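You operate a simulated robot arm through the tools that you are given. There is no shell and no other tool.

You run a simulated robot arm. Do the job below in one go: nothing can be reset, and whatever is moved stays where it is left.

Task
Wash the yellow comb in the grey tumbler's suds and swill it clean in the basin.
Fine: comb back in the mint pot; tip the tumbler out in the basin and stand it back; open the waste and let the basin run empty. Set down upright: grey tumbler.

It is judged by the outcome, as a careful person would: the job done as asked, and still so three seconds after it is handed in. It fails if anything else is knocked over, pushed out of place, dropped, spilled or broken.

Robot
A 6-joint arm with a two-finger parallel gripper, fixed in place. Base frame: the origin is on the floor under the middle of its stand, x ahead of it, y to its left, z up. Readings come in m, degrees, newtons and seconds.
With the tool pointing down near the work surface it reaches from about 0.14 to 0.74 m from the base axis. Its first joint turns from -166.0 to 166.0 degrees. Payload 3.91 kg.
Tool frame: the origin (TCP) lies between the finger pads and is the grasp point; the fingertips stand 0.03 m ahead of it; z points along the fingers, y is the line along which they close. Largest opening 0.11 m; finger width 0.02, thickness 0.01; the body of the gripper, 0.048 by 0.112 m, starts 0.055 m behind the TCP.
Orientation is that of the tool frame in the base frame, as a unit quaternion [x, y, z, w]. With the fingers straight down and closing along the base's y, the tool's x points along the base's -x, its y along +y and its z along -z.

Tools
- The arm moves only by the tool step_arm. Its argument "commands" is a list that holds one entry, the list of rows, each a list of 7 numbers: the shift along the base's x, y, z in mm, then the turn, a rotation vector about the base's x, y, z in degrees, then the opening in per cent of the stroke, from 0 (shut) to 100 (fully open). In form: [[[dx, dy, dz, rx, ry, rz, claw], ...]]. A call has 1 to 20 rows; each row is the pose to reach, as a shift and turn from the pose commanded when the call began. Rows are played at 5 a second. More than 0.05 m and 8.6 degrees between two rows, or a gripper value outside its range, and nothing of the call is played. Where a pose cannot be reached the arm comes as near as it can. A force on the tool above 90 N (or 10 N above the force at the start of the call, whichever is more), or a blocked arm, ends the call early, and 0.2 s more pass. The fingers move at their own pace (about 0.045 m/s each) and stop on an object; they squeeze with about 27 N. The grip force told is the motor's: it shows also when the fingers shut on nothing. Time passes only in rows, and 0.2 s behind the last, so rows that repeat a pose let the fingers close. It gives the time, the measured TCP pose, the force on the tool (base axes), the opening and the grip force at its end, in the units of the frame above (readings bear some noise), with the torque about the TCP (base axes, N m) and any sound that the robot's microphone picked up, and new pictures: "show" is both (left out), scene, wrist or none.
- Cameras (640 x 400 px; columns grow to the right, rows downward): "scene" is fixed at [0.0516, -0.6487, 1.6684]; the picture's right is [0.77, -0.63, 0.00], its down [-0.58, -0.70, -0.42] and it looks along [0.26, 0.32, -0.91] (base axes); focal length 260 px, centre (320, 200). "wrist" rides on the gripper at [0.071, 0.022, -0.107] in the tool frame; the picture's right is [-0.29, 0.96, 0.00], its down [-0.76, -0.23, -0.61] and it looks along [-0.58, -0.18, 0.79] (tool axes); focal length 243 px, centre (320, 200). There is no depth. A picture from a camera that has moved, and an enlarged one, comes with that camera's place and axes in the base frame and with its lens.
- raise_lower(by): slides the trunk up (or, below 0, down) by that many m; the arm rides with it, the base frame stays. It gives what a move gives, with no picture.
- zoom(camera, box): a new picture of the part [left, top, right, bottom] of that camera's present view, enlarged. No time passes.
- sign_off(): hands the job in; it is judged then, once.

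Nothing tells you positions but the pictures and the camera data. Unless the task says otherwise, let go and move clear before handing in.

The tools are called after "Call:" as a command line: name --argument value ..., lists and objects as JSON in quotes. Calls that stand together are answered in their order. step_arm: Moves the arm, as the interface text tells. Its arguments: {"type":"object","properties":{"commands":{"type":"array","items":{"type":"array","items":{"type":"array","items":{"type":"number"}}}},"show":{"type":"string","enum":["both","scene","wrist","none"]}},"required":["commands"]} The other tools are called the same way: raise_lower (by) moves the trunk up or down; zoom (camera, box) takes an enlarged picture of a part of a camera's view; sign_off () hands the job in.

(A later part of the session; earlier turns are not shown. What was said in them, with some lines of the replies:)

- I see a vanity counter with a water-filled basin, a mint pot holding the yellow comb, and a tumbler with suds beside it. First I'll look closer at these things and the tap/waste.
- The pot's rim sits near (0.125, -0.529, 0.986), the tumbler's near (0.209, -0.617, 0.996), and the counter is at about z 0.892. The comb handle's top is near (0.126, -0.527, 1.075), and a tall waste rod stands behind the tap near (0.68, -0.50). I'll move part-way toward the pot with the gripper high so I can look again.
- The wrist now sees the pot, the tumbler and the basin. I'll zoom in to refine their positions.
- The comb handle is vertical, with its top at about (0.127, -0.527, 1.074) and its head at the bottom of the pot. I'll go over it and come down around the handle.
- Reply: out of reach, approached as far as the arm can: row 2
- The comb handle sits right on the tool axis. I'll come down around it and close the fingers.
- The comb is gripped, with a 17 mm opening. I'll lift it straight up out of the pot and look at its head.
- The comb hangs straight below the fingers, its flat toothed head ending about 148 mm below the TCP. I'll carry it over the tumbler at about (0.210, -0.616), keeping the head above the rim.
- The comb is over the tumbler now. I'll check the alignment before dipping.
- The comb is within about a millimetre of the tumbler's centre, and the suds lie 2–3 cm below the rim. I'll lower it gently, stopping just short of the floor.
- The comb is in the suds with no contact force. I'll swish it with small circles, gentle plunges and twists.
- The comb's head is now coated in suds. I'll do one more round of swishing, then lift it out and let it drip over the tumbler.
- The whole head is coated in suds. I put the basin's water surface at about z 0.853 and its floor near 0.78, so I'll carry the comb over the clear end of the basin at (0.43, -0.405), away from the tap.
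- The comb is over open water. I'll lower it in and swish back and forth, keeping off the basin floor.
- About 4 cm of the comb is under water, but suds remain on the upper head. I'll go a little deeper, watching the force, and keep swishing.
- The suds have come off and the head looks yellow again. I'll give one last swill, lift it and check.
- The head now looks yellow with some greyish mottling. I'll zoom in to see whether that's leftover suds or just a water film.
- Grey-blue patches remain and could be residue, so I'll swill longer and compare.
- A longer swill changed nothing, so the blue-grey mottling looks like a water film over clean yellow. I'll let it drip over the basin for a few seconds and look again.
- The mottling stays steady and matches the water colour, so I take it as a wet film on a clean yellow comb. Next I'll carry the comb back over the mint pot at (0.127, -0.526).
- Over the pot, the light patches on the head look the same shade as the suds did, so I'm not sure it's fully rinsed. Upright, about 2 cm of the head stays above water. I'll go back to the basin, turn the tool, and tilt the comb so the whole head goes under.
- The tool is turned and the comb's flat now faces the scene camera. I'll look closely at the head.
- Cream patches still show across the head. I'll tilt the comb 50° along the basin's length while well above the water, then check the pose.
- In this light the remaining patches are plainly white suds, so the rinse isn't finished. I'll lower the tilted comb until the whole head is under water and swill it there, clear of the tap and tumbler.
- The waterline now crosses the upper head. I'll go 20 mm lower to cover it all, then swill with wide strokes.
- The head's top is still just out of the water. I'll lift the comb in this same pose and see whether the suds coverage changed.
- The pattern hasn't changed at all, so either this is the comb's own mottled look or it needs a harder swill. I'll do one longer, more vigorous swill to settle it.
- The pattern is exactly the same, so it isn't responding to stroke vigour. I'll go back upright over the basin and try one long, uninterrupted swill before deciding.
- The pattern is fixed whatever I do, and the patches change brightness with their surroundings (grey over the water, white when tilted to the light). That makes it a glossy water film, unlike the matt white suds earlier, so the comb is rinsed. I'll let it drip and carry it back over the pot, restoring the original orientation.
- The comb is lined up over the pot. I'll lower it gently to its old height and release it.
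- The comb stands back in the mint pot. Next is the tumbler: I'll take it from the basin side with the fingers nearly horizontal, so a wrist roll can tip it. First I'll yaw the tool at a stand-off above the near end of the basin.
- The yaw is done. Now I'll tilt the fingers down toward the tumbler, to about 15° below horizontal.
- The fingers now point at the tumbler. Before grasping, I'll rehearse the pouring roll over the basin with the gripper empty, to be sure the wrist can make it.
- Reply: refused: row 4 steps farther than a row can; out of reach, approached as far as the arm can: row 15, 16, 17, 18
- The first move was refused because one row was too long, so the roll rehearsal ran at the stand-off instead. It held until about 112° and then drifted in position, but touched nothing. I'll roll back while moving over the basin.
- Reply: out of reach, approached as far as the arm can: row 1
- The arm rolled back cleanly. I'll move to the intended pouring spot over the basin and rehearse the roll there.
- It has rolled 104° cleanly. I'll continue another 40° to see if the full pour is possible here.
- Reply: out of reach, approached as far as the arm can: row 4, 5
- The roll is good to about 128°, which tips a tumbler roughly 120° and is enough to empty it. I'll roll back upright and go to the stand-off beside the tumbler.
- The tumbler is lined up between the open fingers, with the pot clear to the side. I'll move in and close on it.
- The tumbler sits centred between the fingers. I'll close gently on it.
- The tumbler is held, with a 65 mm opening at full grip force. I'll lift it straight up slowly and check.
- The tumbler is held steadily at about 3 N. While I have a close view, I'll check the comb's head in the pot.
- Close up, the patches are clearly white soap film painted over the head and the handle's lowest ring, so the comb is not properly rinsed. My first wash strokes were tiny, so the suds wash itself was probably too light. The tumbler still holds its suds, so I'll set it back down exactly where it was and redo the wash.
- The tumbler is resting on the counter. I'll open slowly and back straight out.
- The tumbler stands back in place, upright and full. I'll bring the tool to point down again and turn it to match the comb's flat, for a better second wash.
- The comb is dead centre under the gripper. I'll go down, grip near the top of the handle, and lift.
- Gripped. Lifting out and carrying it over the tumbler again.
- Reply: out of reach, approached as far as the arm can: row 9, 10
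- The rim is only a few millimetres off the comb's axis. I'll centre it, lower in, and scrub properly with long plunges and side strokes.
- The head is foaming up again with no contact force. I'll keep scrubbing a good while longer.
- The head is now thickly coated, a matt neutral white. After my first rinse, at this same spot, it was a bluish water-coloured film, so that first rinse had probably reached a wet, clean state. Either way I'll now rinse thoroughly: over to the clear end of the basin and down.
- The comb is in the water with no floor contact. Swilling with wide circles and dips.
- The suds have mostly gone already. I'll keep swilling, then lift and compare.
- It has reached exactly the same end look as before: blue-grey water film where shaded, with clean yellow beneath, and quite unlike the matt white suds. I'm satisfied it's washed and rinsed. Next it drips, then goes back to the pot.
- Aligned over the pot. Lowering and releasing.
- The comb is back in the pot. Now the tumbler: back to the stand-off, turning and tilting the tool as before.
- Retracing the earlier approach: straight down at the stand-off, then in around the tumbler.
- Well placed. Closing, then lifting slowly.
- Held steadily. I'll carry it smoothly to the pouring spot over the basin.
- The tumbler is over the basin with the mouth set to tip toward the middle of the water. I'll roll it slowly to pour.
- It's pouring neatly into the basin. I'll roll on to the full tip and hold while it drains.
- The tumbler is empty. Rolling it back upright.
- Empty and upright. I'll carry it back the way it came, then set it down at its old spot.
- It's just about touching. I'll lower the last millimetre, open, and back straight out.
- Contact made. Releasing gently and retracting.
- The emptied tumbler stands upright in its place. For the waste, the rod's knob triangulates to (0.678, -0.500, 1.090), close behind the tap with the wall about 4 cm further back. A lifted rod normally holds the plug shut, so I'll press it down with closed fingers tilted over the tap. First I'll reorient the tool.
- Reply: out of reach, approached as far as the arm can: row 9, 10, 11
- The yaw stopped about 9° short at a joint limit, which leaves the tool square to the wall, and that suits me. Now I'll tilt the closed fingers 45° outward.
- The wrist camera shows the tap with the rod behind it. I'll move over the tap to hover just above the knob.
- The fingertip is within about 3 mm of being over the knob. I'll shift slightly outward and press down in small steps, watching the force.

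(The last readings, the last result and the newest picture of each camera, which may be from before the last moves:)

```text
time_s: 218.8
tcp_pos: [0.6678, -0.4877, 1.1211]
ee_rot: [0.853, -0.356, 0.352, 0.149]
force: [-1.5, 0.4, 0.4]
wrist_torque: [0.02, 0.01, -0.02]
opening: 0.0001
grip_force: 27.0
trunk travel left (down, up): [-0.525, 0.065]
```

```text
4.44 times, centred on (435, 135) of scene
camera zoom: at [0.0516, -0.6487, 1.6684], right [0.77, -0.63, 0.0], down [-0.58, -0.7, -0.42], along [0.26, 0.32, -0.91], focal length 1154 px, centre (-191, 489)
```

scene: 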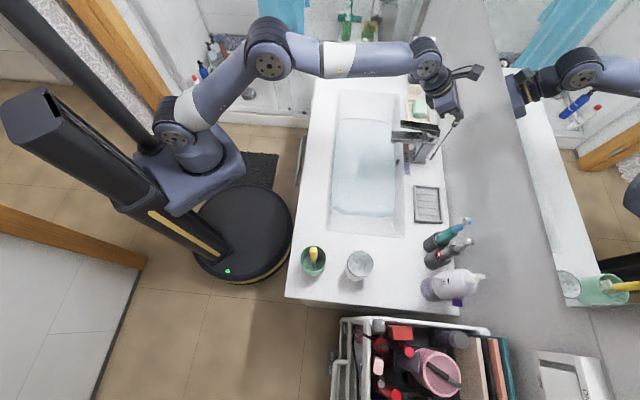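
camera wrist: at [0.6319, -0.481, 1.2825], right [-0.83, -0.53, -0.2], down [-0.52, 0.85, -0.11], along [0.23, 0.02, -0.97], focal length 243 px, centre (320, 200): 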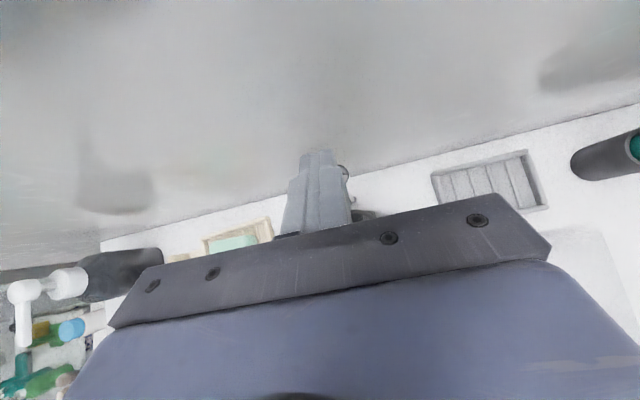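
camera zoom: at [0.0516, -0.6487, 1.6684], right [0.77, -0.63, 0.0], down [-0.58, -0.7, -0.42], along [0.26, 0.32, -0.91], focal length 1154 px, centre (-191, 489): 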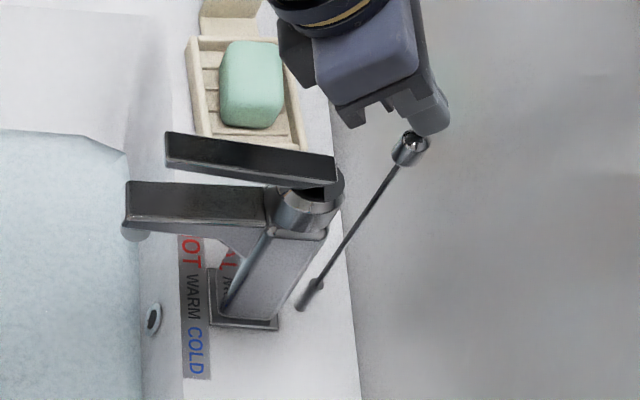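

The knob is sliding down easily under the fingertip. I'll keep pressing gently until it stops.

Call:
step_arm --commands '[[[0, 0, -4, 0, 0, 0, 0], [0, 0, -8, 0, 0, 0, 0], [0, 0, -12, 0, 0, 0, 0], [0, 0, -15, 0, 0, 0, 0]]]' --show "scene"

Call:
zoom --camera "scene" --box '[320, 80, 490, 240]'

```text
time_s: 219.8
tcp_pos: [0.6662, -0.4881, 1.1144]
ee_rot: [0.85, -0.355, 0.359, 0.152]
force: [5.8, -5.3, 30.6]
wrist_torque: [-0.47, -0.5, -0.01]
opening: 0.0001
grip_force: 27.1
trunk travel left (down, up): [-0.525, 0.065]
```

scene: 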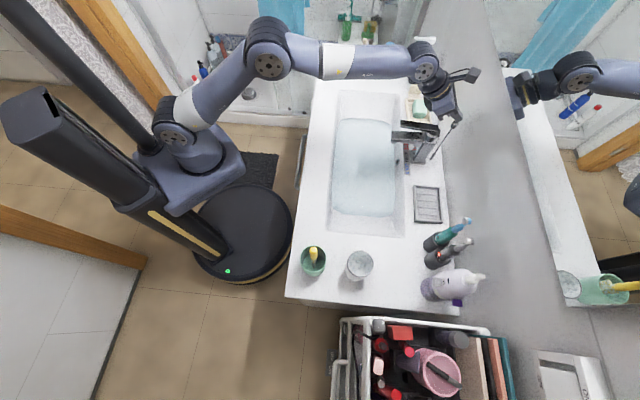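

```text
2.50 times, centred on (405, 160) of scene
camera zoom: at [0.0516, -0.6487, 1.6684], right [0.77, -0.63, 0.0], down [-0.58, -0.7, -0.42], along [0.26, 0.32, -0.91], focal length 649 px, centre (108, 300)
```

zoom: 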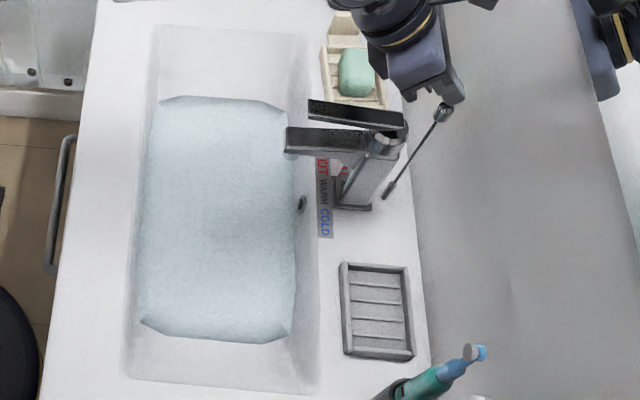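

It hit its stop at about 30 N after roughly 15–20 mm of travel. I'll back off and see whether the water starts to fall.

Call:
step_arm --commands '[[[0, 0, 15, 0, 0, 0, 0], [0, 0, 25, 0, 0, 0, 0], [0, 0, 35, 0, 0, 0, 0], [0, 0, 35, 0, 0, 0, 0], [0, 0, 35, 0, 0, 0, 0], [0, 0, 35, 0, 0, 0, 0], [0, 0, 35, 0, 0, 0, 0], [0, 0, 35, 0, 0, 0, 0], [0, 0, 35, 0, 0, 0, 0], [0, 0, 35, 0, 0, 0, 0], [0, 0, 35, 0, 0, 0, 0], [0, 0, 35, 0, 0, 0, 0]]]' --show "scene"

Call:
zoom --camera "scene" --box '[320, 80, 490, 240]'

Call:
zoom --camera "scene" --box '[380, 90, 490, 180]'

```text
time_s: 222.4
tcp_pos: [0.6665, -0.4883, 1.141]
ee_rot: [0.853, -0.356, 0.351, 0.149]
force: [0.8, -0.3, -0.4]
wrist_torque: [-0.03, -0.04, 0.02]
opening: 0.0001
grip_force: 26.8
trunk travel left (down, up): [-0.525, 0.065]
```

scene: 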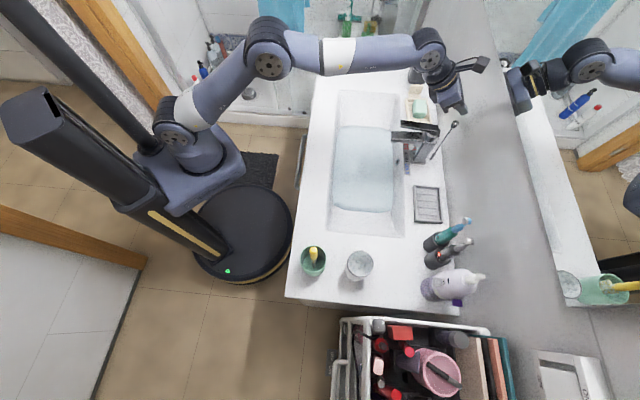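

```text
2.50 times, centred on (405, 160) of scene
camera zoom: at [0.0516, -0.6487, 1.6684], right [0.77, -0.63, 0.0], down [-0.58, -0.7, -0.42], along [0.26, 0.32, -0.91], focal length 649 px, centre (108, 300)
```

zoom: 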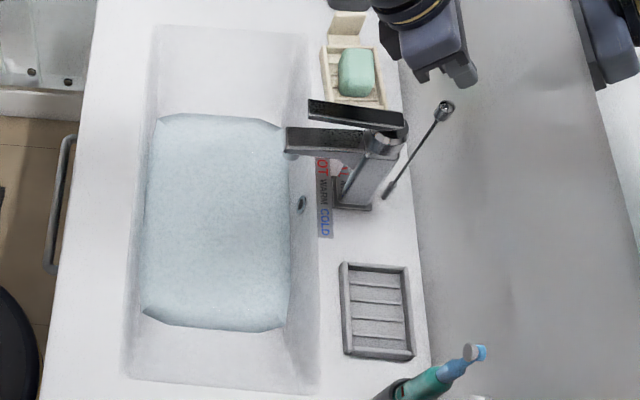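

```text
4.44 times, centred on (435, 135) of scene
camera zoom: at [0.0516, -0.6487, 1.6684], right [0.77, -0.63, 0.0], down [-0.58, -0.7, -0.42], along [0.26, 0.32, -0.91], focal length 1154 px, centre (-191, 489)
```

zoom: 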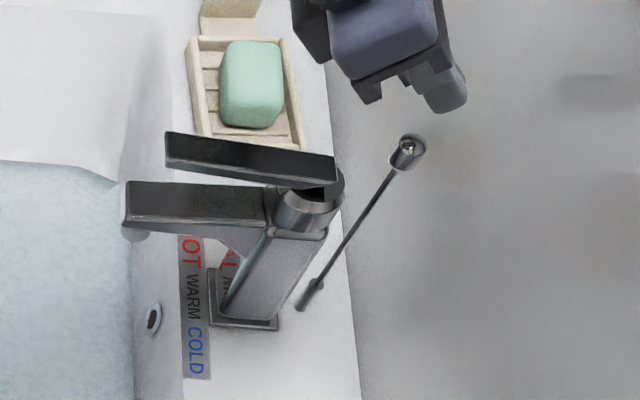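

The rod stays down and the water is dropping, so the waste is open. I'll withdraw the arm over the tap and wait for the basin to empty.

Call:
step_arm --commands '[[[0, 0, 15, 0, 0, 0, 0], [-15, 13, 25, 0, 0, 0, 0], [-42, 36, 35, 0, 0, 0, 0], [-71, 61, 45, 0, 0, 0, 0], [-100, 86, 52, 0, 0, 0, 0], [-129, 111, 60, 0, 0, 0, 0], [-158, 136, 66, 0, 0, 0, 0], [-187, 161, 70, 0, 0, 0, 0], [-204, 178, 72, 0, 0, 0, 0], [-204, 178, 72, 0, 0, 0, 0]]]' --show "none"

Call:
step_arm --commands '[[[0, 0, 0, 5.3, 5.3, 0, 0], [0, 0, 0, 10.6, 10.6, 0, 0], [0, 0, 0, 15.9, 15.8, 0, 0], [0, 0, 0, 21.2, 21.1, 0, 0], [0, 0, 0, 26.6, 26.4, 0, 0], [0, 0, 0, 31.9, 31.7, 0, 0], [-30, 30, 0, 31.9, 31.7, 0, 0], [-60, 60, 0, 31.9, 31.7, 0, 0], [-90, 90, 0, 31.9, 31.7, 0, 0], [-120, 120, 0, 31.9, 31.7, 0, 0], [-120, 120, 0, 31.9, 31.7, 0, 0]]]' --show "scene"

Call:
zoom --camera "scene" --box '[320, 80, 490, 240]'

```text
time_s: 224.6
tcp_pos: [0.4618, -0.3098, 1.2143]
ee_rot: [0.853, -0.357, 0.352, 0.149]
force: [0.8, 0.4, 0.1]
wrist_torque: [0.01, 0.0, -0.03]
opening: 0.0
grip_force: 27.8
trunk travel left (down, up): [-0.525, 0.065]
```

```text
time_s: 227.0
tcp_pos: [0.3427, -0.1896, 1.2138]
ee_rot: [0.923, -0.384, -0.001, 0.002]
force: [0.6, 0.3, 0.0]
wrist_torque: [-0.05, 0.01, -0.02]
opening: 0.0001
grip_force: 26.8
trunk travel left (down, up): [-0.525, 0.065]
```

scene: 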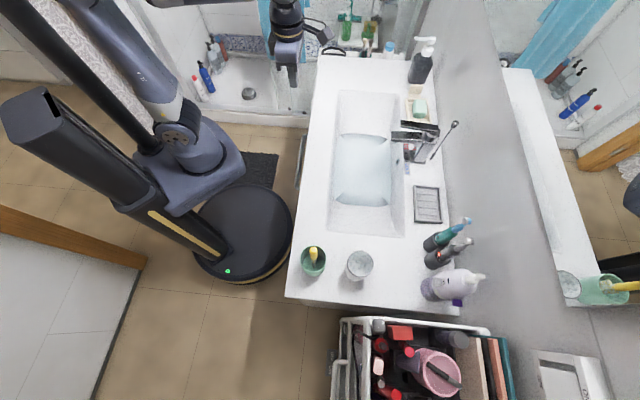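

```text
2.50 times, centred on (405, 160) of scene
camera zoom: at [0.0516, -0.6487, 1.6684], right [0.77, -0.63, 0.0], down [-0.58, -0.7, -0.42], along [0.26, 0.32, -0.91], focal length 649 px, centre (108, 300)
```

zoom: 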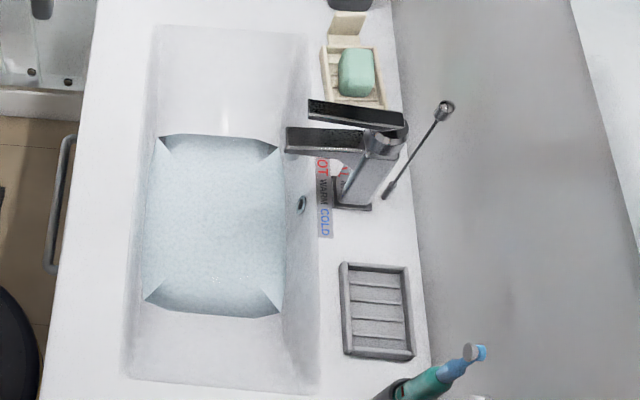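

It's draining steadily. I'll wait with the arm clear.

Call:
step_arm --commands '[[[0, 0, 0, 0, 0, 0, 0], [0, 0, 0, 0, 0, 0, 0], [0, 0, 0, 0, 0, 0, 0], [0, 0, 0, 0, 0, 0, 0], [0, 0, 0, 0, 0, 0, 0], [0, 0, 0, 0, 0, 0, 0], [0, 0, 0, 0, 0, 0, 0], [0, 0, 0, 0, 0, 0, 0], [0, 0, 0, 0, 0, 0, 0], [0, 0, 0, 0, 0, 0, 0], [0, 0, 0, 0, 0, 0, 0], [0, 0, 0, 0, 0, 0, 0], [0, 0, 0, 0, 0, 0, 0], [0, 0, 0, 0, 0, 0, 0], [0, 0, 0, 0, 0, 0, 0], [0, 0, 0, 0, 0, 0, 0], [0, 0, 0, 0, 0, 0, 0], [0, 0, 0, 0, 0, 0, 0], [0, 0, 0, 0, 0, 0, 0], [0, 0, 0, 0, 0, 0, 0]]]' --show "none"

Call:
step_arm --commands '[[[0, 0, 0, 0, 0, 0, 0], [0, 0, 0, 0, 0, 0, 0], [0, 0, 0, 0, 0, 0, 0], [0, 0, 0, 0, 0, 0, 0], [0, 0, 0, 0, 0, 0, 0], [0, 0, 0, 0, 0, 0, 0], [0, 0, 0, 0, 0, 0, 0], [0, 0, 0, 0, 0, 0, 0], [0, 0, 0, 0, 0, 0, 0], [0, 0, 0, 0, 0, 0, 0], [0, 0, 0, 0, 0, 0, 0], [0, 0, 0, 0, 0, 0, 0], [0, 0, 0, 0, 0, 0, 0], [0, 0, 0, 0, 0, 0, 0], [0, 0, 0, 0, 0, 0, 0], [0, 0, 0, 0, 0, 0, 0], [0, 0, 0, 0, 0, 0, 0], [0, 0, 0, 0, 0, 0, 0], [0, 0, 0, 0, 0, 0, 0], [0, 0, 0, 0, 0, 0, 0]]]' --show "scene"

Call:
zoom --camera "scene" --box '[320, 80, 490, 240]'

Call:
zoom --camera "scene" --box '[290, 230, 380, 290]'

```text
time_s: 231.2
tcp_pos: [0.3427, -0.1892, 1.2131]
ee_rot: [0.923, -0.384, 0.0, 0.002]
force: [0.4, 0.2, 0.0]
wrist_torque: [0.02, -0.02, -0.01]
opening: 0.0
grip_force: 26.9
trunk travel left (down, up): [-0.525, 0.065]
```

```text
time_s: 235.4
tcp_pos: [0.3425, -0.1899, 1.2145]
ee_rot: [0.923, -0.384, -0.001, 0.002]
force: [-0.3, -0.5, 0.2]
wrist_torque: [0.02, 0.0, -0.01]
opening: 0.0
grip_force: 27.3
trunk travel left (down, up): [-0.525, 0.065]
```

scene: 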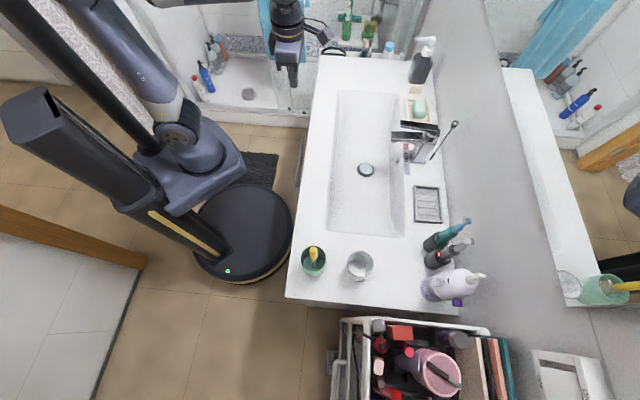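

```text
2.50 times, centred on (405, 160) of scene
camera zoom: at [0.0516, -0.6487, 1.6684], right [0.77, -0.63, 0.0], down [-0.58, -0.7, -0.42], along [0.26, 0.32, -0.91], focal length 649 px, centre (108, 300)
```

zoom: 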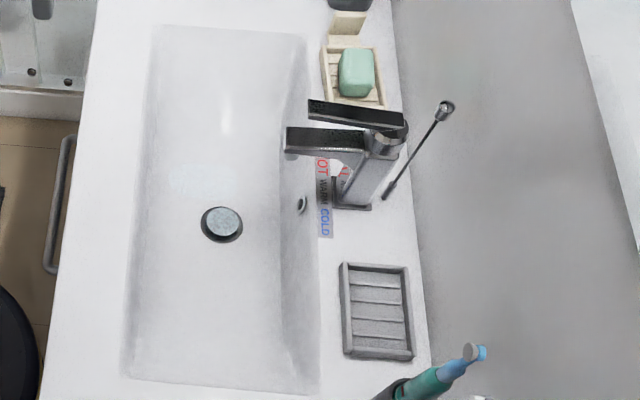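

```text
6.67 times, centred on (335, 260) of scene
camera zoom: at [0.0516, -0.6487, 1.6684], right [0.77, -0.63, 0.0], down [-0.58, -0.7, -0.42], along [0.26, 0.32, -0.91], focal length 1730 px, centre (220, -200)
```

zoom: 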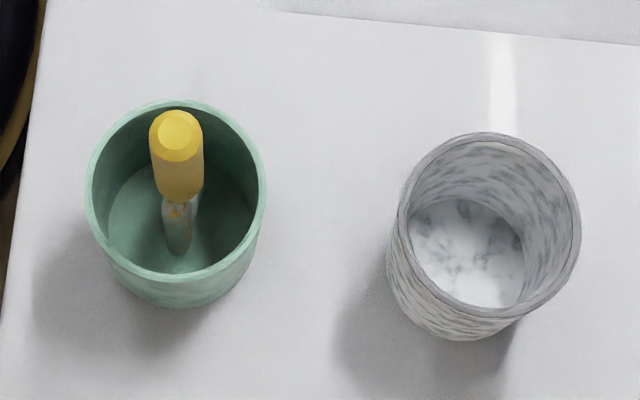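

The basin has run empty with the plug open. The emptied tumbler stands upright in its old place, the comb is upright in the mint pot, and nothing else looks disturbed. The arm is clear, so I'm handing the job in.

Call:
sign_off

```text
The job is handed in.
```

The job is handed in: every step is done, but I can't be fully certain the comb was rinsed perfectly clean.

- **Comb:** I washed it twice in the tumbler's suds, because my first wash was too light. I swilled it in the basin after each wash, and it is back upright in the mint pot. The brown grime is gone and clean yellow shows. After both rinses the head kept the same pale mottled look, and more swilling did not change it. I took that for a water film, but it could be a trace of soap.
- **Tumbler:** I tipped it out into the basin and stood it back upright, within a few millimetres of where it was.
- **Basin:** I pressed the waste rod down and the plug opened. The basin drained fully before I handed in.

In the last pictures nothing else had been knocked over or moved, and the arm is clear of the counter items.
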